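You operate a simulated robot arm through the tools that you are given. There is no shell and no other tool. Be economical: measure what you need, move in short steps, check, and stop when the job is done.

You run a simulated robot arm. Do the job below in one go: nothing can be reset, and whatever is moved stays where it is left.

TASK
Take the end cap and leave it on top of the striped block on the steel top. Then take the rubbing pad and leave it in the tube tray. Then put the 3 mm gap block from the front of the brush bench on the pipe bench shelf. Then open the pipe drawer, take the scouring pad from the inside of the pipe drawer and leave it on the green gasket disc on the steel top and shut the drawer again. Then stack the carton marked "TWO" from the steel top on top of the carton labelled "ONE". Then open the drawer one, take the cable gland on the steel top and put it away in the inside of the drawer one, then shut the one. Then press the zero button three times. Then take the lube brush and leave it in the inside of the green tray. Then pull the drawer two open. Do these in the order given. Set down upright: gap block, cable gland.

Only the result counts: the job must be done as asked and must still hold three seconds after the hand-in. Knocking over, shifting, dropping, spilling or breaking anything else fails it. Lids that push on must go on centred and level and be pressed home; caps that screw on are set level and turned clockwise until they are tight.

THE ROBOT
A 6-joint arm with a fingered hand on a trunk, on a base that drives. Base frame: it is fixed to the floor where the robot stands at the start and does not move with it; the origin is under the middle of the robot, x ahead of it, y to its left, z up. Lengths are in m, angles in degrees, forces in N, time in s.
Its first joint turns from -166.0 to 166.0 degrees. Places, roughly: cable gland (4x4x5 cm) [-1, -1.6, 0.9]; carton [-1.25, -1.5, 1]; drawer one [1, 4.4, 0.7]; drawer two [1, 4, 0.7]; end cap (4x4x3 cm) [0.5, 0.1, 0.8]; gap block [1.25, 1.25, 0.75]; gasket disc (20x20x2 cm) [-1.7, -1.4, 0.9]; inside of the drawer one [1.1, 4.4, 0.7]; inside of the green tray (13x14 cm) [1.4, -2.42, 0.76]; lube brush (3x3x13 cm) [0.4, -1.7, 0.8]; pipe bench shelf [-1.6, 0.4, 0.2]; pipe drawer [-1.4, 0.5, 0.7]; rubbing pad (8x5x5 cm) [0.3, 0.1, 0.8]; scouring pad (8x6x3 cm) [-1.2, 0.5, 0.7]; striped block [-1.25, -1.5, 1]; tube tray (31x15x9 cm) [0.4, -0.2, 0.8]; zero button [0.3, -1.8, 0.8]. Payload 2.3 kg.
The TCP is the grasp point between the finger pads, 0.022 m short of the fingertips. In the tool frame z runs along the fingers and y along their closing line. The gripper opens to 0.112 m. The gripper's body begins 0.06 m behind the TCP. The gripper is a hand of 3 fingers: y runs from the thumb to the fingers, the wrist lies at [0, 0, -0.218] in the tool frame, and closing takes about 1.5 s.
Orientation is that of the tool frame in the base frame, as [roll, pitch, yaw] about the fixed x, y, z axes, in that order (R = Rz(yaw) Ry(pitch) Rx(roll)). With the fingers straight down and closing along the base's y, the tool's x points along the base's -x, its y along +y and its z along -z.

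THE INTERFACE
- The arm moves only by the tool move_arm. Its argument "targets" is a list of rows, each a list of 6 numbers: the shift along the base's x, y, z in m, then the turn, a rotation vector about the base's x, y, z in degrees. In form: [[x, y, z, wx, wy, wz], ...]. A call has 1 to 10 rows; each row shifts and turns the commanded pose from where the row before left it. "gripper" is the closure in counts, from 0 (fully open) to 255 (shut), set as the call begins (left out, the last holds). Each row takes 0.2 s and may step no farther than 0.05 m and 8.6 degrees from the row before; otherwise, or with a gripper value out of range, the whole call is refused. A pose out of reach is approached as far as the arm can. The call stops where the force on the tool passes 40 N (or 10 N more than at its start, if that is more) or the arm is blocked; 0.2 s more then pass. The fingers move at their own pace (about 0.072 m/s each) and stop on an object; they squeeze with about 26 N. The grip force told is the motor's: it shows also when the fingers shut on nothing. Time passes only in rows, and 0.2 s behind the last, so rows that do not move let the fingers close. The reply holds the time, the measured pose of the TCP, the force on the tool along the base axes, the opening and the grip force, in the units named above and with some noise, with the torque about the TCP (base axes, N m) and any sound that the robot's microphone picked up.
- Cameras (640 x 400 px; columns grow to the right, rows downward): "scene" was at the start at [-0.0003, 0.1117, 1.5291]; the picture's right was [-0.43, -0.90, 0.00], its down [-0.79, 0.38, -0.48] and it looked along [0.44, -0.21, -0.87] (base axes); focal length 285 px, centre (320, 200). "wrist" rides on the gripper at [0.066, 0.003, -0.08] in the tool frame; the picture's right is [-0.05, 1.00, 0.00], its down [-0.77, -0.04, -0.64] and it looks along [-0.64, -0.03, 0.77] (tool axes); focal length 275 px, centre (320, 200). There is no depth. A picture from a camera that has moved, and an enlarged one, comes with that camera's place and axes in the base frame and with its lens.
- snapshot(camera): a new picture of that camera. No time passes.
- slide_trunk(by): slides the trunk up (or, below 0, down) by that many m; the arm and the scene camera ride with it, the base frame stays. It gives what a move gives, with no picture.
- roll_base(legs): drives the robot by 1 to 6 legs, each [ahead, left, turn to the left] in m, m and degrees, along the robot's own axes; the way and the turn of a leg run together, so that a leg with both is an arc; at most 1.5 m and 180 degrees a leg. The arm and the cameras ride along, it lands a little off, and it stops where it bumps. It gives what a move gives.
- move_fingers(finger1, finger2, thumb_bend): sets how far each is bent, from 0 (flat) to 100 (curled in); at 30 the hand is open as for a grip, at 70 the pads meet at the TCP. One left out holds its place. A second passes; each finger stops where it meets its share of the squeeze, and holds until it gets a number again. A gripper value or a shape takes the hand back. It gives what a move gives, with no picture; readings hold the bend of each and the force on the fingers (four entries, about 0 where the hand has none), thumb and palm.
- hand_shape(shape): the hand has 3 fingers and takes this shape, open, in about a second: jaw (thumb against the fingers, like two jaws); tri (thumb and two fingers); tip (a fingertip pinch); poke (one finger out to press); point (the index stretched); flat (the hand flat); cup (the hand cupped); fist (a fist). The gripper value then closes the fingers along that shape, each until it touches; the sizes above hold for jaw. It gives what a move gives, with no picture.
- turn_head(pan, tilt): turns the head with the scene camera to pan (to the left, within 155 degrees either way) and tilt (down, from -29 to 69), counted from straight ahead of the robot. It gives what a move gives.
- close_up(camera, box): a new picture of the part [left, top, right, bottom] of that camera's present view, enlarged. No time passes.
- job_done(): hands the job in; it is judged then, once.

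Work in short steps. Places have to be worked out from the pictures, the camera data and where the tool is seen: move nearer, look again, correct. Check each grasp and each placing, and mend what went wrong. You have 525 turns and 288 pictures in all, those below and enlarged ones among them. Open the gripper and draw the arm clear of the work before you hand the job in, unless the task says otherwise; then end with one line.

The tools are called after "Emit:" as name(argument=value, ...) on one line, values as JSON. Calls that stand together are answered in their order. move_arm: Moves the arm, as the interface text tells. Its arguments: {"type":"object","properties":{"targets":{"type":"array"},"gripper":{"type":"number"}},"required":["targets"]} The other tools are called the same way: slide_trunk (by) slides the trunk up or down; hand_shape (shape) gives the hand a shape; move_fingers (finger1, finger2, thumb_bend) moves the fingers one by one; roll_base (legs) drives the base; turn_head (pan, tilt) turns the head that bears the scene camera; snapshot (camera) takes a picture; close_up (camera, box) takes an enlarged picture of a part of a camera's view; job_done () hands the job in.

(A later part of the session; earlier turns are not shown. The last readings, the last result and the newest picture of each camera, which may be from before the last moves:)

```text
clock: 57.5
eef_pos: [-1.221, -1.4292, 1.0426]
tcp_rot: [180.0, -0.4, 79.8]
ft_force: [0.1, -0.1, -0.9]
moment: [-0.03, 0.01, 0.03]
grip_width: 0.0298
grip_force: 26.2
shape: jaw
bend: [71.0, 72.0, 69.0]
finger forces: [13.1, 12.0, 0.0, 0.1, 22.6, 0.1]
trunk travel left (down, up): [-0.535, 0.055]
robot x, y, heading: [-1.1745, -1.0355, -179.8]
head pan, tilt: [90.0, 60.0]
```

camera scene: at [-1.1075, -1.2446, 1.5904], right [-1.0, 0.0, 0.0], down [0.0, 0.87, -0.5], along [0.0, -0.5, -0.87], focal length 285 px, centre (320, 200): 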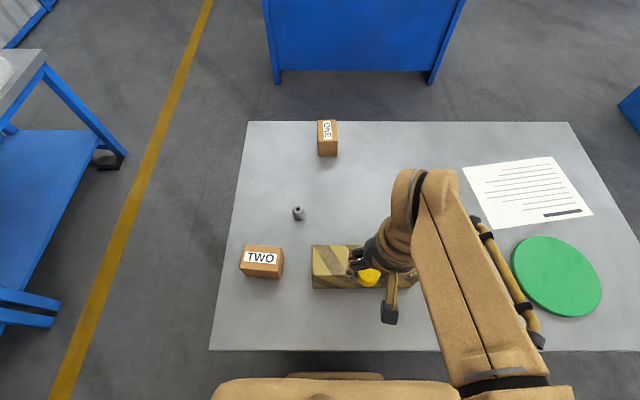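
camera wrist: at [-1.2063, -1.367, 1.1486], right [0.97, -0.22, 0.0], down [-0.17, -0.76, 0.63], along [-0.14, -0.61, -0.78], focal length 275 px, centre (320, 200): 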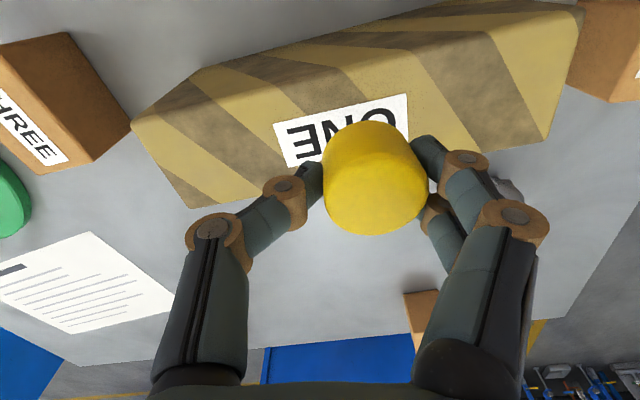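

No contact at z = 1.0426 yet, so I'll keep going in 4 mm steps.

Emit:
move_arm(targets=[[0, 0, -0.004, 0, 0, 0], [0, 0, -0.004, 0, 0, 0]])

```text
clock: 58.1
eef_pos: [-1.2218, -1.4308, 1.0344]
tcp_rot: [180.0, -0.5, 79.9]
ft_force: [-0.4, -0.5, -0.3]
moment: [0.01, -0.04, -0.02]
grip_width: 0.03
grip_force: 26.2
shape: jaw
bend: [71.0, 72.0, 69.0]
finger forces: [13.1, 11.9, 0.0, 0.0, 22.7, 0.1]
trunk travel left (down, up): [-0.535, 0.055]
robot x, y, heading: [-1.1716, -1.0366, -179.9]
head pan, tilt: [90.0, 60.0]
```

Still free at 1.034. I'll continue in small steps and check.

Emit:
move_arm(targets=[[0, 0, -0.004, 0, 0, 0], [0, 0, -0.004, 0, 0, 0]])

Emit:
close_up(camera="scene", box=[290, 220, 450, 320])

```text
clock: 58.7
eef_pos: [-1.2225, -1.4295, 1.0253]
tcp_rot: [-180.0, -0.5, 79.8]
ft_force: [0.5, 0.7, 0.0]
moment: [-0.02, 0.0, 0.03]
grip_width: 0.03
grip_force: 26.1
shape: jaw
bend: [71.0, 72.0, 69.0]
finger forces: [13.1, 12.1, 0.0, 0.0, 22.6, 0.0]
trunk travel left (down, up): [-0.535, 0.055]
robot x, y, heading: [-1.1647, -1.0364, -179.9]
head pan, tilt: [90.0, 60.0]
```

```text
4.00 times, centred on (370, 270) of scene
camera zoom: at [-1.1088, -1.2445, 1.5905], right [-1.0, 0.0, 0.0], down [0.0, 0.87, -0.5], along [0.0, -0.5, -0.87], focal length 1141 px, centre (120, -80)
```

zoom: 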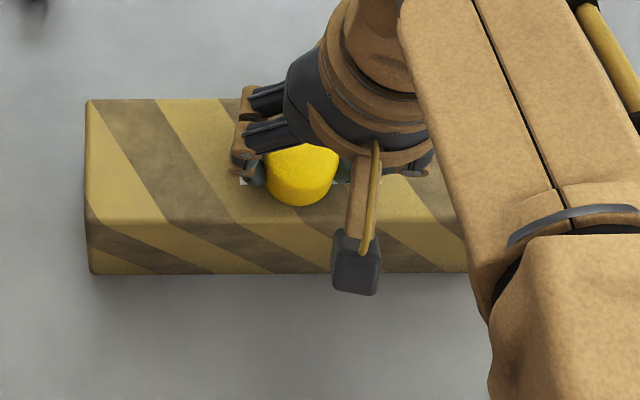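

The block top must be lower than I assumed (about 0.98), which puts its centre nearer y −1.447. I'll shift 14 mm in −y and keep descending.

Emit:
move_arm(targets=[[0, -0.014, 0, 0, 0, 0], [0, 0, -0.005, 0, 0, 0], [0, 0, -0.005, 0, 0, 0]])

```text
clock: 59.5
eef_pos: [-1.224, -1.4435, 1.021]
tcp_rot: [179.7, 0.4, 79.9]
ft_force: [-3.3, 2.2, 19.8]
moment: [-0.01, -0.55, 0.03]
grip_width: 0.0296
grip_force: 26.1
shape: jaw
bend: [72.0, 73.0, 71.0]
finger forces: [17.5, 17.7, 0.1, 0.0, 30.3, 0.0]
trunk travel left (down, up): [-0.535, 0.055]
robot x, y, heading: [-1.1708, -1.0362, -179.9]
head pan, tilt: [90.0, 60.0]
stopped in row 3: the force on the tool passed its limit (the readings are from after the stop); the commanded pose is now the measured one
```

Contact at TCP z ≈ 1.02. I'll ease the pressure by 3 mm and check the alignment before letting go.

Emit:
move_arm(targets=[[0, 0, 0.003, 0, 0, 0]])

Emit:
close_up(camera="scene", box=[290, 220, 450, 320])

Emit:
snapshot(camera="wrist")

```text
clock: 60.0
eef_pos: [-1.224, -1.4452, 1.0209]
tcp_rot: [179.9, 0.1, 79.8]
ft_force: [-0.8, 1.0, 7.1]
moment: [-0.01, -0.23, 0.04]
grip_width: 0.0294
grip_force: 26.3
shape: jaw
bend: [72.0, 73.0, 71.0]
finger forces: [13.9, 14.1, 0.1, 0.0, 25.4, 0.1]
trunk travel left (down, up): [-0.535, 0.055]
robot x, y, heading: [-1.1684, -1.0366, -179.6]
head pan, tilt: [90.0, 60.0]
```

```text
4.00 times, centred on (370, 270) of scene
camera zoom: at [-1.1089, -1.2427, 1.5905], right [-1.0, 0.0, 0.0], down [0.0, 0.87, -0.5], along [0.0, -0.5, -0.87], focal length 1141 px, centre (120, -80)
```

zoom: 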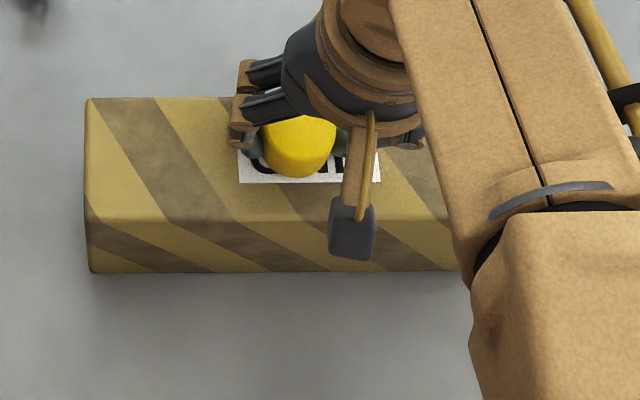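

```text
253 pictures are left
camera wrist: at [-1.2083, -1.3792, 1.1011], right [0.97, -0.22, 0.0], down [-0.17, -0.75, 0.64], along [-0.14, -0.62, -0.77], focal length 275 px, centre (320, 200)
```

wrist: 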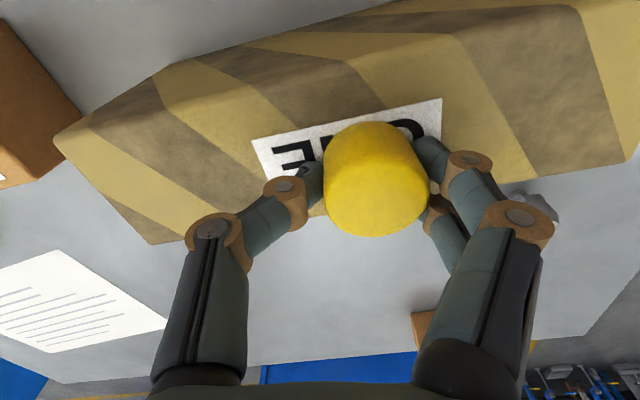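

The cap stands within the block top (about 112–177 of 98–220 px). Releasing now.

Emit:
move_arm(targets=[[0, 0, 0, 0, 0, 0], [0, 0, 0, 0, 0, 0], [0, 0, 0, 0, 0, 0], [0, 0, 0, 0, 0, 0], [0, 0, 0, 0, 0, 0]], gripper=95)

Emit:
move_arm(targets=[[0, 0, 0.03, 0, 0, 0], [0, 0, 0.04, 0, 0, 0], [0, 0, 0.04, 0, 0, 0], [0, 0.03, 0.03, 0, 0, 0]])

Emit:
snapshot(camera="wrist")

Emit:
close_up(camera="scene", box=[290, 220, 450, 320])

```text
clock: 61.1
eef_pos: [-1.2241, -1.4458, 1.0214]
tcp_rot: [179.9, 0.0, 79.7]
ft_force: [-2.4, 1.2, 8.2]
moment: [-0.06, -0.25, -0.03]
grip_width: 0.0673
grip_force: 0.1
shape: jaw
bend: [72.0, 72.0, 69.0]
finger forces: [4.4, 3.9, 0.0, 0.0, 0.0, 0.0]
trunk travel left (down, up): [-0.535, 0.055]
robot x, y, heading: [-1.1711, -1.039, -179.7]
head pan, tilt: [90.0, 60.0]
```

```text
clock: 62.1
eef_pos: [-1.223, -1.4148, 1.1647]
tcp_rot: [179.9, 0.2, 79.9]
ft_force: [0.5, 0.3, 0.2]
moment: [-0.03, -0.02, -0.01]
grip_width: 0.07
grip_force: 0.1
shape: jaw
bend: [71.0, 71.0, 69.0]
finger forces: [0.1, 0.0, 0.1, 0.0, 0.0, 0.0]
trunk travel left (down, up): [-0.535, 0.055]
robot x, y, heading: [-1.1695, -1.0367, -180.3]
head pan, tilt: [90.0, 60.0]
```

```text
252 pictures are left
camera wrist: at [-1.2082, -1.3488, 1.2435], right [0.98, -0.22, 0.0], down [-0.17, -0.75, 0.64], along [-0.14, -0.62, -0.77], focal length 275 px, centre (320, 200)
```

wrist: 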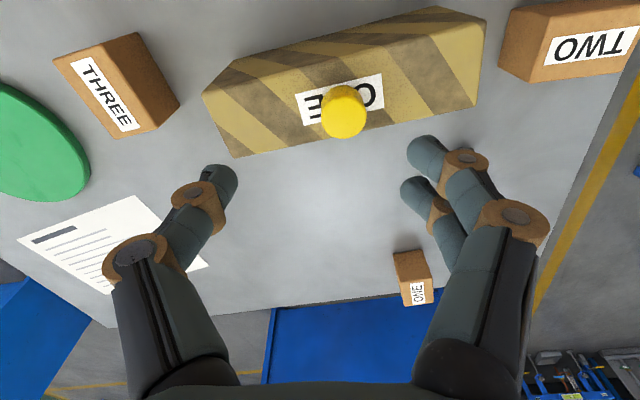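

```text
4.00 times, centred on (370, 270) of scene
camera zoom: at [-1.1088, -1.2415, 1.5909], right [-1.0, 0.0, 0.0], down [0.0, 0.87, -0.5], along [0.0, -0.5, -0.87], focal length 1141 px, centre (120, -80)
```

zoom: 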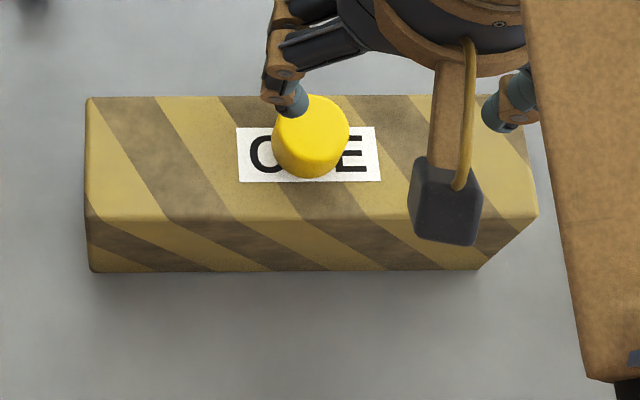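

The end cap stands on the striped block. Next is the rubbing pad: I'll swing the arm back to the front, strafe away and drive back to the brush bench.

Emit:
move_arm(targets=[[0.0, 0.035, 0.01, 0, 0, 0], [-0.0471, 0.0085, 0, 0, 0, -8], [-0.0454, 0.0149, 0, 0, 0, -8], [-0.0429, 0.0211, 0, 0, 0, -8], [-0.0395, 0.0269, 0, 0, 0, -8], [-0.0355, 0.0321, 0, 0, 0, -8], [-0.0306, 0.0367, 0, 0, 0, -8], [-0.0251, 0.0407, 0, 0, 0, -8], [-0.0193, 0.0437, 0, 0, 0, -8], [-0.0131, 0.046, 0, 0, 0, -8]], gripper=40)

Emit:
roll_base(legs=[[0, -0.4, 0], [0, 0, 180], [0.72, 0, 0], [0, 0.58, 0], [0.3, 0, 0]])

Emit:
turn_head(pan=-10, tilt=55)

Emit:
snapshot(camera="scene")

```text
clock: 64.3
eef_pos: [-1.5203, -1.1093, 1.1701]
tcp_rot: [179.9, 0.1, 7.7]
ft_force: [-0.7, -0.9, 0.3]
moment: [0.04, 0.02, 0.01]
grip_width: 0.0942
grip_force: 0.2
shape: jaw
bend: [55.0, 55.0, 51.0]
finger forces: [0.0, 0.0, 0.1, 0.0, 0.0, 0.0]
trunk travel left (down, up): [-0.535, 0.055]
robot x, y, heading: [-1.1693, -1.0372, -179.8]
head pan, tilt: [90.0, 60.0]
```

```text
clock: 82.1
eef_pos: [0.2655, -0.1199, 1.171]
tcp_rot: [179.9, 0.2, -177.6]
ft_force: [0.3, 0.0, 0.1]
moment: [0.02, 0.01, 0.04]
grip_width: 0.0943
grip_force: 0.0
shape: jaw
bend: [55.0, 55.0, 51.0]
finger forces: [0.0, 0.1, 0.0, 0.0, 0.1, 0.0]
trunk travel left (down, up): [-0.535, 0.055]
robot x, y, heading: [-0.0928, -0.1602, -5.6]
head pan, tilt: [90.0, 60.0]
```

```text
clock: 83.8
eef_pos: [0.2652, -0.1198, 1.1713]
tcp_rot: [180.0, 0.2, -177.6]
ft_force: [-0.4, -0.1, 0.3]
moment: [0.0, -0.04, -0.01]
grip_width: 0.0943
grip_force: 0.1
shape: jaw
bend: [55.0, 55.0, 51.0]
finger forces: [0.0, 0.0, 0.0, 0.0, 0.1, 0.0]
trunk travel left (down, up): [-0.535, 0.055]
robot x, y, heading: [-0.0901, -0.1612, -5.2]
head pan, tilt: [-10.0, 55.0]
```

```text
250 pictures are left
camera scene: at [-0.0682, -0.0339, 1.5966], right [-0.26, -0.96, 0.0], down [-0.79, 0.22, -0.57], along [0.55, -0.15, -0.82], focal length 285 px, centre (320, 200)
```

scene: 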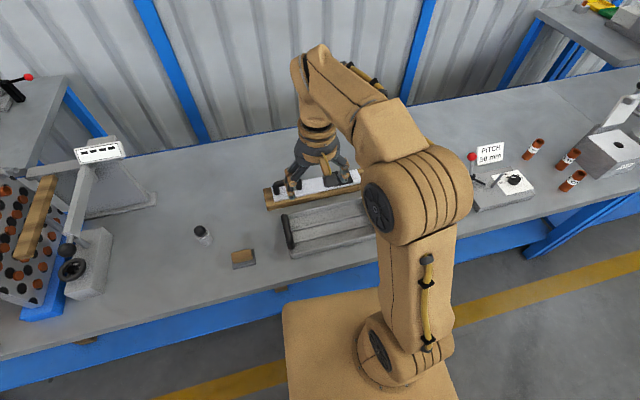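

The drive ended about 5° off heading. I'll correct the heading and move in to about (−0.02, −0.04).

Emit:
roll_base(legs=[[0, 0, 5.3], [0, 0.12, 0], [0.07, 0, 0]])

Emit:
move_arm(targets=[[-0.02, 0.04, -0.02, 0, 0, -3], [-0.02, 0.04, -0.02, 0, 0, 0], [-0.005, 0.03, -0.04, 0, 0, 0]], gripper=0)

Emit:
snapshot(camera="wrist")

```text
clock: 86.2
eef_pos: [0.332, 0.0329, 1.1708]
tcp_rot: [179.9, 0.1, -172.3]
ft_force: [0.5, 0.1, 0.1]
moment: [-0.01, 0.04, -0.02]
grip_width: 0.0942
grip_force: 0.0
shape: jaw
bend: [55.0, 55.0, 51.0]
finger forces: [0.0, 0.0, 0.1, 0.0, 0.0, 0.0]
trunk travel left (down, up): [-0.535, 0.055]
robot x, y, heading: [-0.0215, -0.0349, -0.2]
head pan, tilt: [-10.0, 55.0]
```

```text
refused: row 3 steps farther than a row can; nothing moved
```

```text
249 pictures are left
camera wrist: at [0.2659, 0.0278, 1.2498], right [-0.09, 1.0, 0.0], down [0.77, 0.07, 0.64], along [0.63, 0.06, -0.77], focal length 275 px, centre (320, 200)
```

wrist: 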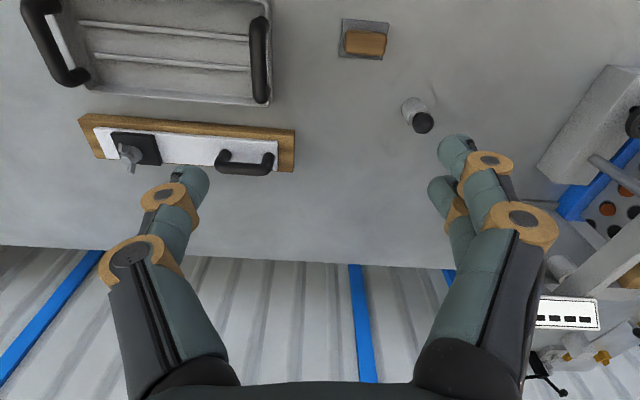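

The pad is at about (0.336, 0.102). I'll square the tool up and come down over it.

Emit:
move_arm(targets=[[0.001, 0.02, -0.04, 0, 0, -7.7], [0.001, 0.02, -0.04, 0, 0, 0], [0.001, 0.02, -0.04, 0, 0, 0], [0.001, 0.009, -0.04, 0, 0, 0], [0, 0, -0.04, 0, 0, 0], [0, 0, -0.04, 0, 0, 0], [0, 0, 0, 0, 0, 0]], gripper=0)

Emit:
snapshot(camera="wrist")

Emit:
close_up(camera="scene", box=[180, 160, 400, 300])

```text
clock: 87.8
eef_pos: [0.3364, 0.1017, 0.9315]
tcp_rot: [179.9, 0.2, 179.9]
ft_force: [0.3, -0.6, 0.0]
moment: [0.01, 0.03, 0.01]
grip_width: 0.1119
grip_force: 0.0
shape: jaw
bend: [30.0, 30.0, 30.0]
finger forces: [0.0, 0.0, 0.0, 0.1, 0.0, 0.0]
trunk travel left (down, up): [-0.535, 0.055]
robot x, y, heading: [-0.0183, -0.0425, 0.0]
head pan, tilt: [-10.0, 55.0]
```

```text
248 pictures are left
camera wrist: at [0.2696, 0.1046, 1.0108], right [0.05, 1.0, 0.0], down [0.77, -0.04, 0.64], along [0.64, -0.03, -0.77], focal length 275 px, centre (320, 200)
```

wrist: 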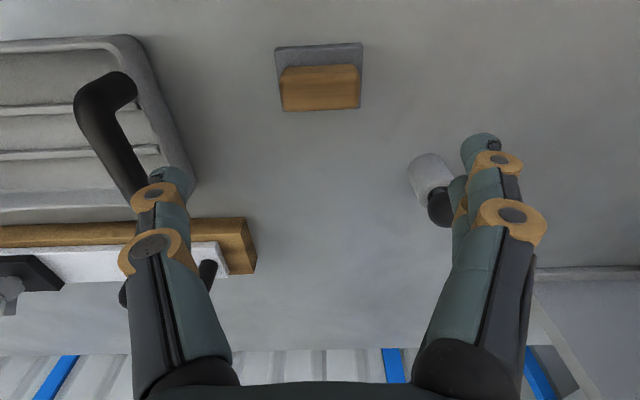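

```text
2.86 times, centred on (290, 230) of scene
camera zoom: at [-0.0094, 0.0869, 1.5966], right [-0.17, -0.98, 0.0], down [-0.81, 0.14, -0.57], along [0.57, -0.1, -0.82], focal length 815 px, centre (406, 114)
```

zoom: 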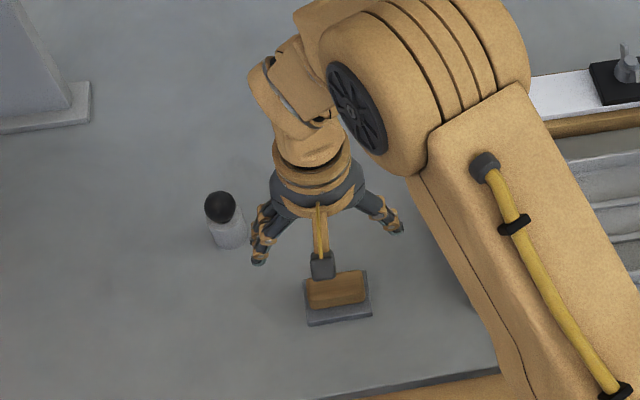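

The TCP is centred on the pad (0.337, 0.102). I'll descend to z ≈ 0.787 with the hand open.

Emit:
move_arm(targets=[[0.001, 0, -0.04, 0, 0, 0], [0, 0, -0.04, 0, 0, 0], [0, 0, -0.04, 0, 0, 0], [0, 0, -0.02, 0, 0, 0], [0, 0, -0.004, 0, 0, 0], [0, 0, 0, 0, 0, 0]])

Emit:
snapshot(camera="wrist")

```text
clock: 89.2
eef_pos: [0.3359, 0.1016, 0.7858]
tcp_rot: [179.9, 0.1, 179.9]
ft_force: [1.6, -1.0, 0.5]
moment: [0.03, 0.02, 0.01]
grip_width: 0.1118
grip_force: 0.0
shape: jaw
bend: [30.0, 30.0, 30.0]
finger forces: [0.0, 0.1, 0.0, 0.0, 0.1, 0.0]
trunk travel left (down, up): [-0.535, 0.055]
robot x, y, heading: [-0.0199, -0.0433, 0.1]
head pan, tilt: [-10.0, 55.0]
```

```text
246 pictures are left
camera wrist: at [0.2706, 0.1043, 0.8654], right [0.05, 1.0, 0.0], down [0.77, -0.04, 0.64], along [0.64, -0.03, -0.77], focal length 275 px, centre (320, 200)
```

wrist: 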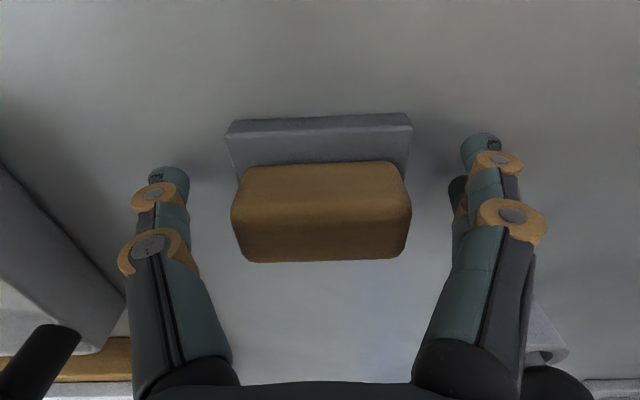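

The fingers straddle the pad evenly. Closing.

Emit:
move_arm(targets=[[0, 0, 0, 0, 0, 0], [0, 0, 0, 0, 0, 0], [0, 0, 0, 0, 0, 0], [0, 0, 0, 0, 0, 0], [0, 0, 0, 0, 0, 0], [0, 0, 0, 0, 0, 0]], gripper=255)

Emit:
move_arm(targets=[[0, 0, 0.03, 0, 0, 0], [0, 0, 0.04, 0, 0, 0], [0, 0, 0.04, 0, 0, 0], [0, 0, 0.03, 0, 0, 0]])

Emit:
snapshot(camera="wrist")

```text
clock: 90.6
eef_pos: [0.3366, 0.1005, 0.7859]
tcp_rot: [179.9, 0.2, 180.0]
ft_force: [0.0, -0.3, 0.8]
moment: [0.02, 0.01, 0.01]
grip_width: 0.0649
grip_force: 26.1
shape: jaw
bend: [71.0, 71.0, 71.0]
finger forces: [11.6, 11.6, 0.1, 0.0, 23.3, 0.0]
trunk travel left (down, up): [-0.535, 0.055]
robot x, y, heading: [-0.0189, -0.0415, 0.1]
head pan, tilt: [-10.0, 55.0]
```

```text
clock: 91.6
eef_pos: [0.3375, 0.1004, 0.9278]
tcp_rot: [179.9, 0.1, 179.9]
ft_force: [0.3, -0.2, -0.8]
moment: [-0.02, -0.05, -0.01]
grip_width: 0.0647
grip_force: 26.3
shape: jaw
bend: [71.0, 71.0, 71.0]
finger forces: [11.6, 11.6, 0.0, 0.1, 23.3, 0.1]
trunk travel left (down, up): [-0.535, 0.055]
robot x, y, heading: [-0.0224, -0.0393, -0.0]
head pan, tilt: [-10.0, 55.0]
```

```text
245 pictures are left
camera wrist: at [0.2709, 0.1035, 1.0067], right [0.05, 1.0, 0.0], down [0.77, -0.04, 0.64], along [0.64, -0.03, -0.77], focal length 275 px, centre (320, 200)
```

wrist: 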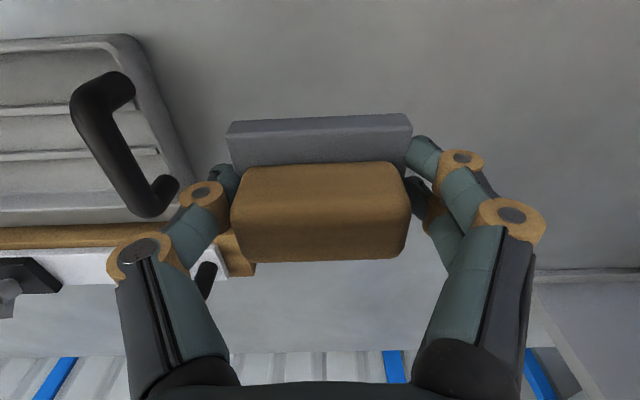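

Pad secured. I'll carry it across to above the tray, around (0.36, −0.19).

Emit:
move_arm(targets=[[0, -0.03, 0.03, 0, 0, 0], [0, -0.049, 0, 0, 0, 0], [0, -0.049, 0, 0, 0, 0], [0, -0.049, 0, 0, 0, 0], [0, -0.049, 0, 0, 0, 0], [0, -0.049, 0, 0, 0, 0], [0, 0, 0, 0, 0, 0]])

Emit:
snapshot(camera="wrist")

Emit:
snapshot(camera="scene")

```text
clock: 93.2
eef_pos: [0.3375, -0.1725, 0.9548]
tcp_rot: [-180.0, 0.2, -179.9]
ft_force: [-0.9, 0.0, -0.9]
moment: [-0.01, -0.01, -0.01]
grip_width: 0.0646
grip_force: 25.6
shape: jaw
bend: [71.0, 71.0, 71.0]
finger forces: [11.7, 11.8, 0.1, 0.0, 23.6, 0.0]
trunk travel left (down, up): [-0.535, 0.055]
robot x, y, heading: [-0.0207, -0.0396, -0.1]
head pan, tilt: [-10.0, 55.0]
```

```text
244 pictures are left
camera wrist: at [0.2711, -0.1685, 1.0345], right [0.05, 1.0, 0.0], down [0.77, -0.04, 0.64], along [0.64, -0.03, -0.77], focal length 275 px, centre (320, 200)
```

wrist: 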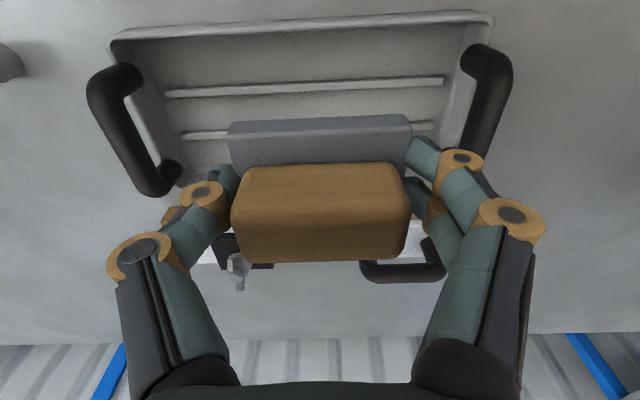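

```text
243 pictures are left
camera scene: at [-0.0089, 0.0878, 1.5965], right [-0.17, -0.98, 0.0], down [-0.81, 0.14, -0.57], along [0.56, -0.1, -0.82], focal length 285 px, centre (320, 200)
```

scene: 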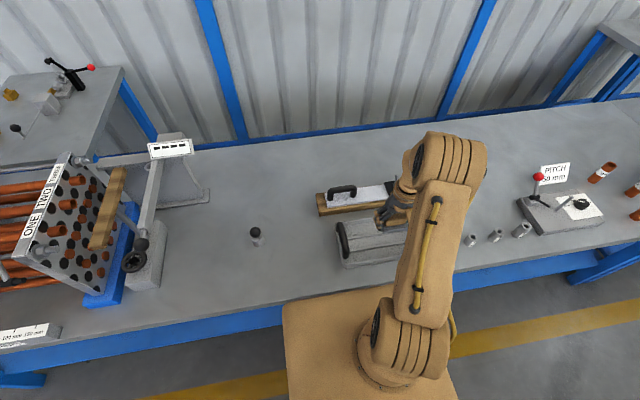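

The tray centre is near (0.368, −0.187). I'll line up and lower in.

Emit:
move_arm(targets=[[0.03, -0.014, 0, 0, 0, 0], [0, 0, -0.04, 0, 0, 0], [0, 0, -0.04, 0, 0, 0], [0, 0, -0.04, 0, 0, 0], [0, 0, -0.012, 0, 0, 0], [0, 0, 0, 0, 0, 0]])

Emit:
snapshot(camera="wrist")

```text
clock: 94.6
eef_pos: [0.3692, -0.1857, 0.8253]
tcp_rot: [179.9, 0.2, -179.9]
ft_force: [-0.8, 0.3, -0.4]
moment: [-0.01, 0.03, 0.01]
grip_width: 0.0648
grip_force: 25.7
shape: jaw
bend: [71.0, 71.0, 71.0]
finger forces: [11.6, 11.7, 0.0, 0.0, 23.3, 0.1]
trunk travel left (down, up): [-0.535, 0.055]
robot x, y, heading: [-0.0209, -0.0405, 0.2]
head pan, tilt: [-10.0, 55.0]
```

```text
242 pictures are left
camera wrist: at [0.3026, -0.1826, 0.9036], right [0.05, 1.0, 0.0], down [0.77, -0.04, 0.64], along [0.64, -0.03, -0.77], focal length 275 px, centre (320, 200)
```

wrist: 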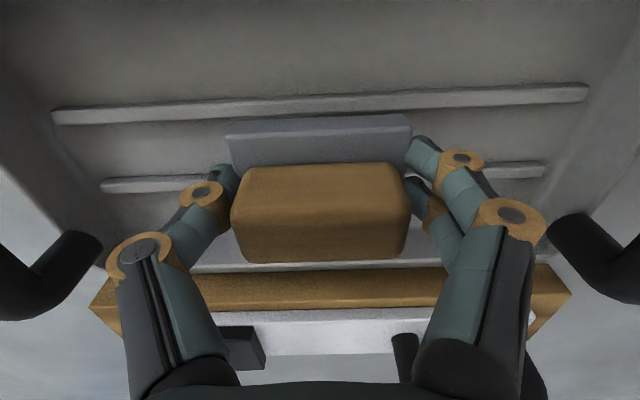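

Well inside the tray. I'll descend slowly until contact.

Emit:
move_arm(targets=[[0, 0, -0.008, 0, 0, 0], [0, 0, -0.006, 0, 0, 0], [0, 0, -0.005, 0, 0, 0], [0, 0, -0.005, 0, 0, 0]])

```text
clock: 95.6
eef_pos: [0.3671, -0.1871, 0.8007]
tcp_rot: [180.0, 0.2, 179.9]
ft_force: [-0.2, -0.6, -0.5]
moment: [-0.01, 0.02, 0.02]
grip_width: 0.0649
grip_force: 25.9
shape: jaw
bend: [71.0, 71.0, 71.0]
finger forces: [11.6, 11.7, 0.0, 0.0, 23.3, 0.1]
trunk travel left (down, up): [-0.535, 0.055]
robot x, y, heading: [-0.0209, -0.0428, 0.2]
head pan, tilt: [-10.0, 55.0]
```

No contact yet at 0.8007, so I'll keep going.

Emit:
move_arm(targets=[[0, 0, -0.005, 0, 0, 0], [0, 0, -0.004, 0, 0, 0], [0, 0, -0.003, 0, 0, 0]])

```text
clock: 96.2
eef_pos: [0.3667, -0.1871, 0.7965]
tcp_rot: [-179.8, 0.9, 180.0]
ft_force: [-3.4, 2.2, 31.8]
moment: [0.13, 0.06, -0.01]
grip_width: 0.0623
grip_force: 26.0
shape: jaw
bend: [73.0, 73.0, 72.0]
finger forces: [14.2, 14.2, 0.0, 0.1, 25.8, 0.1]
trunk travel left (down, up): [-0.535, 0.055]
robot x, y, heading: [-0.0209, -0.0383, 0.3]
head pan, tilt: [-10.0, 55.0]
stopped in row 3: the force on the tool passed its limit (the readings are from after the stop); the commanded pose is now the measured one
```

Seated on the tray's ribs. Now I release, lift clear and look.

Emit:
move_arm(targets=[[0, 0, 0.003, 0, 0, 0], [0, 0, 0, 0, 0, 0], [0, 0, 0, 0, 0, 0], [0, 0, 0, 0, 0, 0], [0, 0, 0, 0, 0, 0]], gripper=20)

Emit:
move_arm(targets=[[0, 0, 0.03, 0, 0, 0], [0, 0, 0.04, 0, 0, 0], [0, 0, 0.045, 0, 0, 0], [0, 0, 0.045, 0, 0, 0], [0, 0, 0.045, 0, 0, 0]])

Emit:
snapshot(camera="wrist")

```text
clock: 97.4
eef_pos: [0.368, -0.1875, 0.7968]
tcp_rot: [-179.9, 0.4, -179.8]
ft_force: [-0.1, -0.8, -0.1]
moment: [0.01, 0.03, 0.03]
grip_width: 0.1032
grip_force: 0.1
shape: jaw
bend: [45.0, 45.0, 41.0]
finger forces: [0.0, 0.0, 0.0, 0.1, 0.1, 0.0]
trunk travel left (down, up): [-0.535, 0.055]
robot x, y, heading: [-0.0211, -0.0427, 0.2]
head pan, tilt: [-10.0, 55.0]
```

```text
clock: 98.6
eef_pos: [0.3683, -0.1885, 1.0]
tcp_rot: [-179.9, 0.5, -179.9]
ft_force: [0.1, 0.3, -0.1]
moment: [0.02, 0.0, -0.01]
grip_width: 0.1031
grip_force: 0.0
shape: jaw
bend: [45.0, 45.0, 41.0]
finger forces: [0.0, 0.0, 0.1, 0.1, 0.0, 0.0]
trunk travel left (down, up): [-0.535, 0.055]
robot x, y, heading: [-0.0212, -0.0401, 0.1]
head pan, tilt: [-10.0, 55.0]
```

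```text
241 pictures are left
camera wrist: at [0.3017, -0.186, 1.0799], right [0.05, 1.0, 0.0], down [0.77, -0.03, 0.64], along [0.64, -0.03, -0.77], focal length 275 px, centre (320, 200)
```

wrist: 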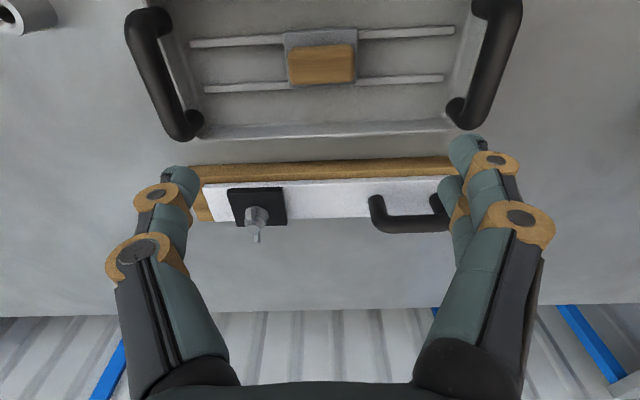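

Task 2 is done. For the gap block, I'll raise the arm and look toward (1.25, 1.25).

Emit:
turn_head(pan=48, tilt=25)

Emit:
snapshot(camera="scene")

```text
clock: 99.9
eef_pos: [0.3692, -0.1896, 0.9989]
tcp_rot: [-179.9, 0.4, -179.9]
ft_force: [0.1, -0.3, 0.1]
moment: [0.01, -0.03, -0.01]
grip_width: 0.1031
grip_force: 0.0
shape: jaw
bend: [45.0, 45.0, 41.0]
finger forces: [0.0, 0.0, 0.0, 0.1, 0.0, 0.2]
trunk travel left (down, up): [-0.535, 0.055]
robot x, y, heading: [-0.0239, -0.0432, -0.0]
head pan, tilt: [48.0, 25.0]
```

```text
240 pictures are left
camera scene: at [-0.0183, 0.1679, 1.6406], right [0.74, -0.67, 0.0], down [-0.28, -0.31, -0.91], along [0.61, 0.67, -0.42], focal length 285 px, centre (320, 200)
```

scene: 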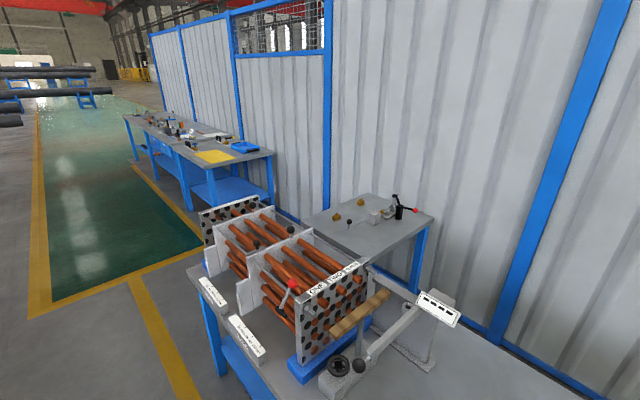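

The bench behind the tube rack, around (350, 215), must be the brush bench. I'll zoom in on it.

Emit:
close_up(camera="scene", box=[290, 170, 450, 270])

```text
4.00 times, centred on (370, 220) of scene
camera zoom: at [-0.0183, 0.1679, 1.6406], right [0.74, -0.67, 0.0], down [-0.28, -0.31, -0.91], along [0.61, 0.67, -0.42], focal length 1141 px, centre (120, 120)
```

zoom: 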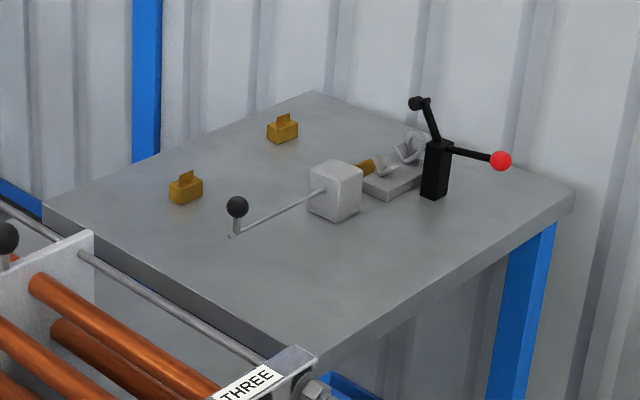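

Two brass blocks: A at about (1.14, 1.29) and B at about (1.43, 1.33). The bench is only reachable from its +y end. I'll back out, strafe left past the rack bench and drive up alongside.

Emit:
move_arm(targets=[[-0.01, 0.04, 0.02, 0, 0, 0], [-0.01, 0.04, 0.02, 0, 0, 0], [-0.01, 0.04, 0.02, 0, 0, 0], [0, 0.03, 0.03, 0, 0, 0]])

Emit:
roll_base(legs=[[-0.38, 0, 0], [0, 1.4, 0], [0, 0.45, 0], [1.0, 0, 0]])

Emit:
turn_head(pan=-45, tilt=45)

Emit:
snapshot(camera="scene")

```text
clock: 100.9
eef_pos: [0.3377, -0.0383, 1.0917]
tcp_rot: [-179.9, 0.4, -179.8]
ft_force: [0.3, 0.4, 0.0]
moment: [0.02, -0.03, -0.02]
grip_width: 0.1032
grip_force: 0.0
shape: jaw
bend: [45.0, 45.0, 41.0]
finger forces: [0.0, 0.0, 0.0, 0.0, 0.0, 0.0]
trunk travel left (down, up): [-0.535, 0.055]
robot x, y, heading: [-0.0207, -0.0444, -0.0]
head pan, tilt: [48.0, 25.0]
```

```text
clock: 117.0
eef_pos: [0.9839, 1.7664, 1.0906]
tcp_rot: [-179.9, 0.5, 178.5]
ft_force: [1.3, 0.4, 0.6]
moment: [-0.01, -0.02, -0.01]
grip_width: 0.103
grip_force: 0.0
shape: jaw
bend: [45.0, 45.0, 41.0]
finger forces: [0.1, 0.0, 0.0, 0.0, 0.0, 0.0]
trunk travel left (down, up): [-0.535, 0.055]
robot x, y, heading: [0.6223, 1.7735, -1.8]
head pan, tilt: [48.0, 25.0]
```

```text
clock: 118.6
eef_pos: [0.9843, 1.7665, 1.0904]
tcp_rot: [-180.0, 0.4, 178.5]
ft_force: [-0.1, 0.9, -0.2]
moment: [-0.01, 0.02, 0.0]
grip_width: 0.1029
grip_force: 0.1
shape: jaw
bend: [45.0, 45.0, 41.0]
finger forces: [0.0, 0.1, 0.1, 0.0, 0.0, 0.0]
trunk travel left (down, up): [-0.535, 0.055]
robot x, y, heading: [0.6236, 1.7763, -1.3]
head pan, tilt: [-45.0, 45.0]
```

```text
238 pictures are left
camera scene: at [0.6256, 1.8567, 1.61], right [-0.73, -0.69, 0.0], down [-0.49, 0.51, -0.71], along [0.49, -0.51, -0.71], focal length 285 px, centre (320, 200)
```

scene: 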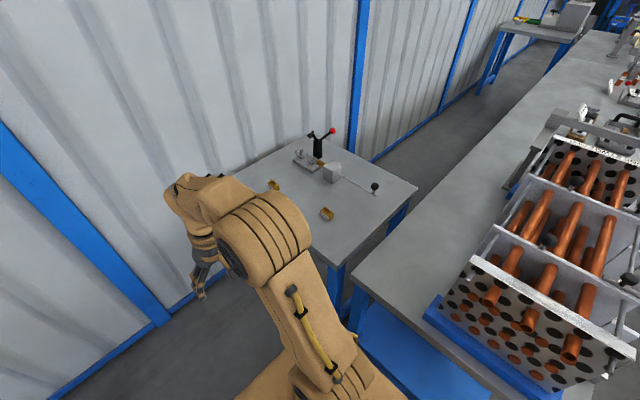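

The bench is in view from its +y end. I'll zoom in on the blocks.

Emit:
close_up(camera="scene", box=[240, 120, 420, 260])

```text
2.86 times, centred on (330, 190) of scene
camera zoom: at [0.6256, 1.8567, 1.61], right [-0.73, -0.69, 0.0], down [-0.49, 0.51, -0.71], along [0.49, -0.51, -0.71], focal length 815 px, centre (291, 229)
```

zoom: 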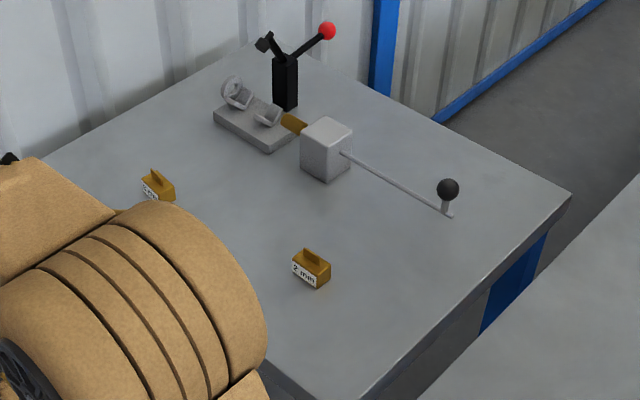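

Block A is labelled "2 mm", so I need block B's label.

Emit:
close_up(camera="scene", box=[255, 165, 305, 205])

Emit:
close_up(camera="scene", box=[300, 185, 350, 225])

```text
10.00 times, centred on (280, 185) of scene
camera zoom: at [0.6256, 1.8567, 1.61], right [-0.73, -0.69, 0.0], down [-0.49, 0.51, -0.71], along [0.49, -0.51, -0.71], focal length 2854 px, centre (720, 350)
```

zoom: 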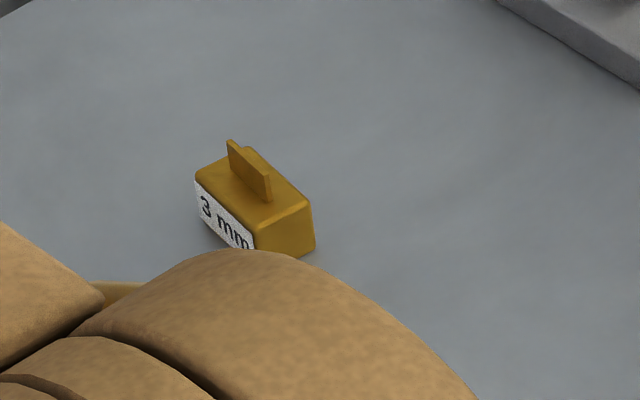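

```text
10.00 times, centred on (325, 205) of scene
camera zoom: at [0.6256, 1.8567, 1.61], right [-0.73, -0.69, 0.0], down [-0.49, 0.51, -0.71], along [0.49, -0.51, -0.71], focal length 2854 px, centre (270, 150)
```

zoom: 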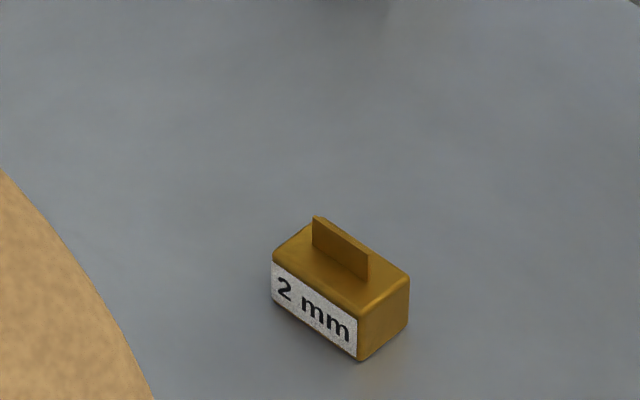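

Block B is the 3 mm one, at (1.416, 1.329), near the bench's +y (front) edge. I'll drive forward, then swing the arm to the right.

Emit:
roll_base(legs=[[0, 0, 1.4], [0.5, 0, 0], [0, -0.06, 0]])

Emit:
move_arm(targets=[[-0.015, 0, 0, 0, 0, 0]], gripper=60)

Emit:
move_arm(targets=[[-0.0034, -0.048, 0, 0, 0, -8], [-0.01, -0.0471, 0, 0, 0, -8], [-0.0164, -0.0452, 0, 0, 0, -8], [-0.0226, -0.0425, 0, 0, 0, -8], [-0.0283, -0.039, 0, 0, 0, -8], [-0.0335, -0.0346, 0, 0, 0, -8], [-0.0379, -0.0296, 0, 0, 0, -8]])

Emit:
turn_head(pan=-80, tilt=55)

Emit:
snapshot(camera="scene")

Emit:
snapshot(camera="wrist")

```text
clock: 122.5
eef_pos: [1.4792, 1.707, 1.0917]
tcp_rot: [180.0, 0.4, 179.5]
ft_force: [0.1, 0.6, -0.2]
moment: [0.0, -0.03, -0.02]
grip_width: 0.1031
grip_force: 0.0
shape: jaw
bend: [45.0, 45.0, 41.0]
finger forces: [0.1, 0.1, 0.1, 0.2, 0.0, 0.0]
trunk travel left (down, up): [-0.535, 0.055]
robot x, y, heading: [1.1216, 1.7113, -1.0]
head pan, tilt: [-45.0, 45.0]
```

```text
clock: 122.9
eef_pos: [1.4639, 1.7081, 1.0921]
tcp_rot: [-179.9, 0.5, 179.4]
ft_force: [0.1, 0.7, 0.0]
moment: [0.01, 0.02, 0.01]
grip_width: 0.086
grip_force: 0.1
shape: jaw
bend: [62.0, 62.0, 58.0]
finger forces: [0.0, 0.0, 0.1, 0.1, 0.1, 0.1]
trunk travel left (down, up): [-0.535, 0.055]
robot x, y, heading: [1.123, 1.712, -0.8]
head pan, tilt: [-45.0, 45.0]
```

```text
clock: 124.5
eef_pos: [1.3107, 1.4215, 1.0903]
tcp_rot: [180.0, 0.4, 123.2]
ft_force: [-0.2, -0.3, 0.5]
moment: [0.0, 0.04, -0.01]
grip_width: 0.086
grip_force: 0.0
shape: jaw
bend: [62.0, 62.0, 58.0]
finger forces: [0.0, 0.1, 0.0, 0.0, 0.0, 0.0]
trunk travel left (down, up): [-0.535, 0.055]
robot x, y, heading: [1.1179, 1.711, -0.8]
head pan, tilt: [-45.0, 45.0]
```

```text
clock: 125.5
eef_pos: [1.3135, 1.4214, 1.0896]
tcp_rot: [-179.9, 0.3, 123.4]
ft_force: [0.7, -0.5, 0.4]
moment: [0.01, -0.05, -0.01]
grip_width: 0.086
grip_force: 0.0
shape: jaw
bend: [62.0, 62.0, 58.0]
finger forces: [0.0, 0.0, 0.0, 0.0, 0.0, 0.0]
trunk travel left (down, up): [-0.535, 0.055]
robot x, y, heading: [1.1239, 1.7107, -0.9]
head pan, tilt: [-80.0, 55.0]
```

```text
234 pictures are left
camera scene: at [1.0753, 1.7803, 1.5966], right [-0.99, -0.16, 0.0], down [-0.13, 0.81, -0.57], along [0.09, -0.57, -0.82], focal length 285 px, centre (320, 200)
```

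scene: 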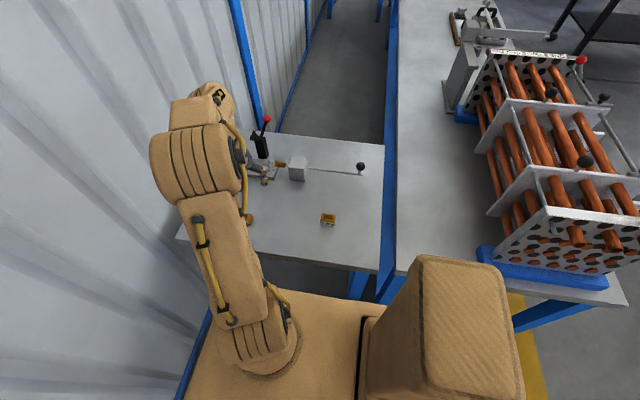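

```text
233 pictures are left
camera wrist: at [1.2786, 1.4801, 1.1695], right [0.86, 0.51, 0.0], down [0.39, -0.66, 0.64], along [0.33, -0.55, -0.77], focal length 275 px, centre (320, 200)
```

wrist: 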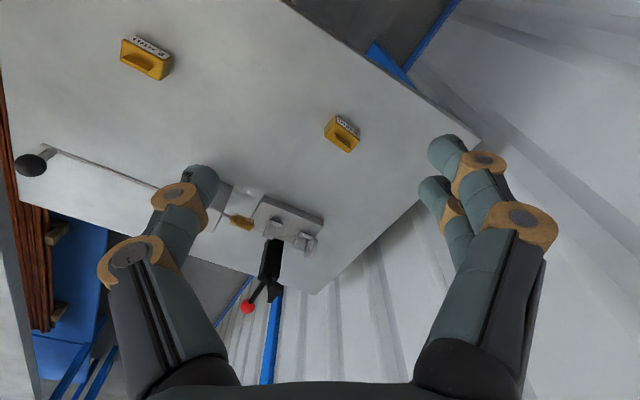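

Both views agree that block B is at (1.411, 1.328). I'll drive 0.15 m forward, then bring the tool over it with closing along x.

Emit:
roll_base(legs=[[0.15, 0, 0]])

Emit:
move_arm(targets=[[-0.01, -0.02, -0.03, 0, 0, -8], [-0.01, -0.02, -0.035, 0, 0, -8], [-0.01, -0.02, -0.035, 0, 0, -8], [-0.01, -0.02, -0.035, 0, 0, -8], [-0.008, -0.013, -0.035, 0, 0, 0], [0, 0, 0, 0, 0, 0]])

Emit:
snapshot(camera="wrist")

```text
clock: 126.9
eef_pos: [1.4674, 1.4211, 1.0909]
tcp_rot: [-179.9, 0.4, 123.4]
ft_force: [-0.3, -0.6, 0.6]
moment: [0.01, 0.0, 0.0]
grip_width: 0.0861
grip_force: 0.0
shape: jaw
bend: [62.0, 62.0, 58.0]
finger forces: [0.0, 0.1, 0.0, 0.0, 0.1, 0.0]
trunk travel left (down, up): [-0.535, 0.055]
robot x, y, heading: [1.2733, 1.7094, -0.6]
head pan, tilt: [-80.0, 55.0]
```

```text
clock: 128.3
eef_pos: [1.4157, 1.3262, 0.9182]
tcp_rot: [-180.0, 0.6, 91.2]
ft_force: [-0.1, 0.5, 0.3]
moment: [0.04, 0.01, -0.02]
grip_width: 0.086
grip_force: 0.0
shape: jaw
bend: [62.0, 62.0, 58.0]
finger forces: [0.0, 0.0, 0.1, 0.0, 0.0, 0.0]
trunk travel left (down, up): [-0.535, 0.055]
robot x, y, heading: [1.2781, 1.7117, -0.8]
head pan, tilt: [-80.0, 55.0]
```

```text
232 pictures are left
camera wrist: at [1.4173, 1.3934, 0.9982], right [1.0, -0.02, 0.0], down [-0.02, -0.77, 0.64], along [-0.02, -0.64, -0.77], focal length 275 px, centre (320, 200)
```

wrist: 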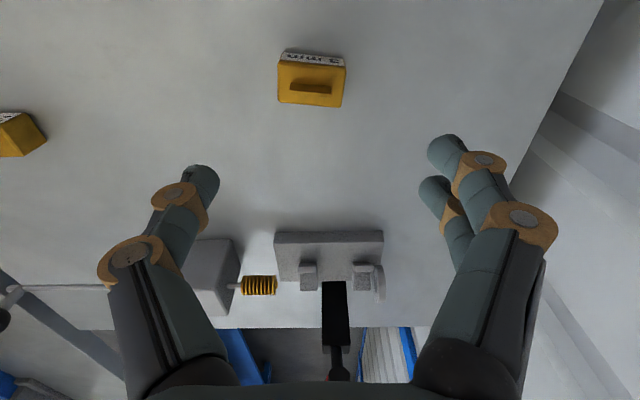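

The block top is at (1.409, 1.330), about 5 cm along x and rotated about −4°. I'll align and descend.

Emit:
move_arm(targets=[[-0.006, 0.003, -0.04, 0, 0, -5], [0, 0, -0.04, 0, 0, 0], [0, 0, -0.035, 0, 0, 0], [0, 0, -0.015, 0, 0, 0], [0, 0, 0, 0, 0, 0]])

Emit:
snapshot(camera="wrist")

```text
clock: 129.5
eef_pos: [1.4121, 1.3294, 0.79]
tcp_rot: [-179.9, 0.4, 86.3]
ft_force: [-0.1, -0.2, 0.3]
moment: [-0.01, 0.0, 0.0]
grip_width: 0.0858
grip_force: 0.2
shape: jaw
bend: [62.0, 62.0, 58.0]
finger forces: [0.0, 0.0, 0.0, 0.1, 0.0, 0.0]
trunk travel left (down, up): [-0.535, 0.055]
robot x, y, heading: [1.2728, 1.7075, -0.8]
head pan, tilt: [-80.0, 55.0]
```

```text
231 pictures are left
camera wrist: at [1.4189, 1.3962, 0.868], right [0.99, -0.11, 0.0], down [-0.08, -0.76, 0.64], along [-0.07, -0.64, -0.77], focal length 275 px, centre (320, 200)
```

wrist: 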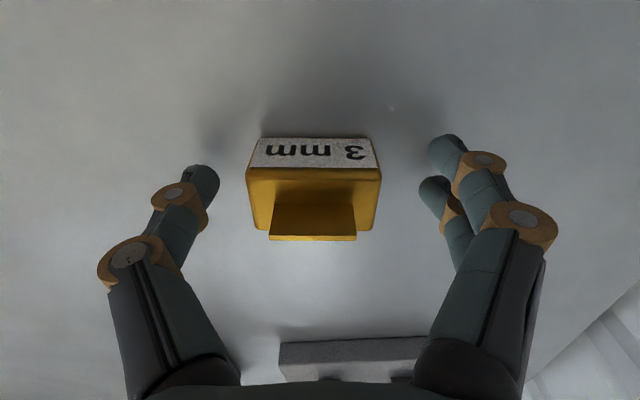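

Aligned, and the label reads "3 mm". I'll go down 8 mm and close.

Emit:
move_arm(targets=[[0, 0, -0.005, 0, 0, 0], [0, 0, -0.003, 0, 0, 0]])

Emit:
move_arm(targets=[[0, 0, 0, 0, 0, 0], [0, 0, 0, 0, 0, 0], [0, 0, 0, 0, 0, 0], [0, 0, 0, 0, 0, 0], [0, 0, 0, 0, 0, 0]], gripper=255)

Emit:
snapshot(camera="wrist")

```text
clock: 130.1
eef_pos: [1.4114, 1.3291, 0.782]
tcp_rot: [-179.9, 0.5, 86.4]
ft_force: [-1.5, -0.9, 4.5]
moment: [0.02, -0.28, -0.01]
grip_width: 0.0857
grip_force: 0.1
shape: jaw
bend: [63.0, 62.0, 58.0]
finger forces: [3.6, 1.7, 0.0, 0.0, 0.0, 0.0]
trunk travel left (down, up): [-0.535, 0.055]
robot x, y, heading: [1.2735, 1.7105, -0.7]
head pan, tilt: [-80.0, 55.0]
```

```text
clock: 131.3
eef_pos: [1.412, 1.3304, 0.7821]
tcp_rot: [180.0, 0.4, 86.4]
ft_force: [4.4, -1.3, 13.7]
moment: [-0.01, -0.71, -0.05]
grip_width: 0.0441
grip_force: 26.0
shape: jaw
bend: [73.0, 72.0, 71.0]
finger forces: [20.7, 17.0, 0.1, 0.0, 21.3, 0.1]
trunk travel left (down, up): [-0.535, 0.055]
robot x, y, heading: [1.2746, 1.7113, -0.6]
head pan, tilt: [-80.0, 55.0]
```

```text
230 pictures are left
camera wrist: at [1.4198, 1.3969, 0.8609], right [0.99, -0.11, 0.0], down [-0.08, -0.76, 0.64], along [-0.07, -0.64, -0.77], focal length 275 px, centre (320, 200)
```

wrist: 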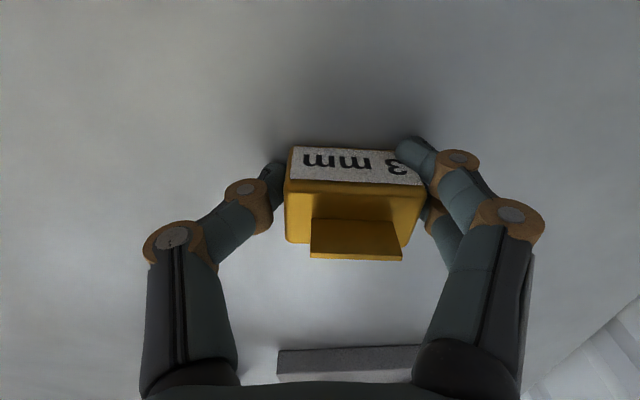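

Gripped (0.044 m). I'll lift it, retract the arm a little, and drive round to the end of the pipe bench so the arm on my right faces −x.

Emit:
move_arm(targets=[[0, 0, 0.04, 0, 0, 0], [0, 0, 0.045, 0, 0, 0], [0, 0, 0.045, 0, 0, 0], [-0.02, 0.02, 0.04, 0, 0, 0], [-0.03, 0.025, 0.03, 0, 0, 0], [-0.03, 0.025, 0.03, 0, 0, 0], [-0.03, 0.025, 0.03, 0, 0, 0]])

Emit:
snapshot(camera="wrist")

```text
clock: 132.9
eef_pos: [1.3001, 1.4243, 1.0447]
tcp_rot: [-179.9, 0.5, 86.4]
ft_force: [-0.2, 0.5, -3.7]
moment: [-0.03, 0.02, 0.01]
grip_width: 0.0423
grip_force: 26.1
shape: jaw
bend: [73.0, 72.0, 71.0]
finger forces: [13.2, 14.0, 0.1, 0.0, 24.1, 0.1]
trunk travel left (down, up): [-0.535, 0.055]
robot x, y, heading: [1.2778, 1.7088, -0.8]
head pan, tilt: [-80.0, 55.0]
```

```text
229 pictures are left
camera wrist: at [1.3083, 1.4912, 1.1234], right [0.99, -0.11, 0.0], down [-0.08, -0.76, 0.64], along [-0.07, -0.64, -0.77], focal length 275 px, centre (320, 200)
```

wrist: 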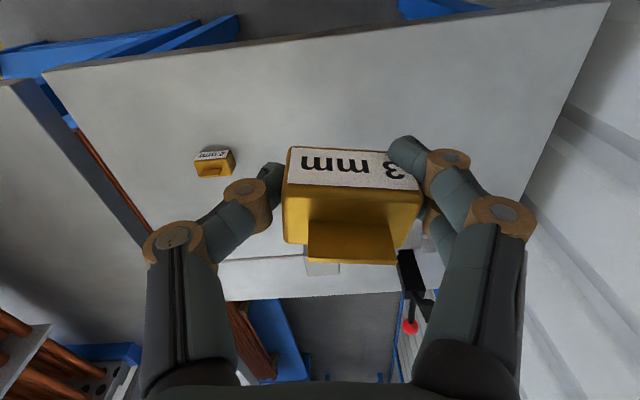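

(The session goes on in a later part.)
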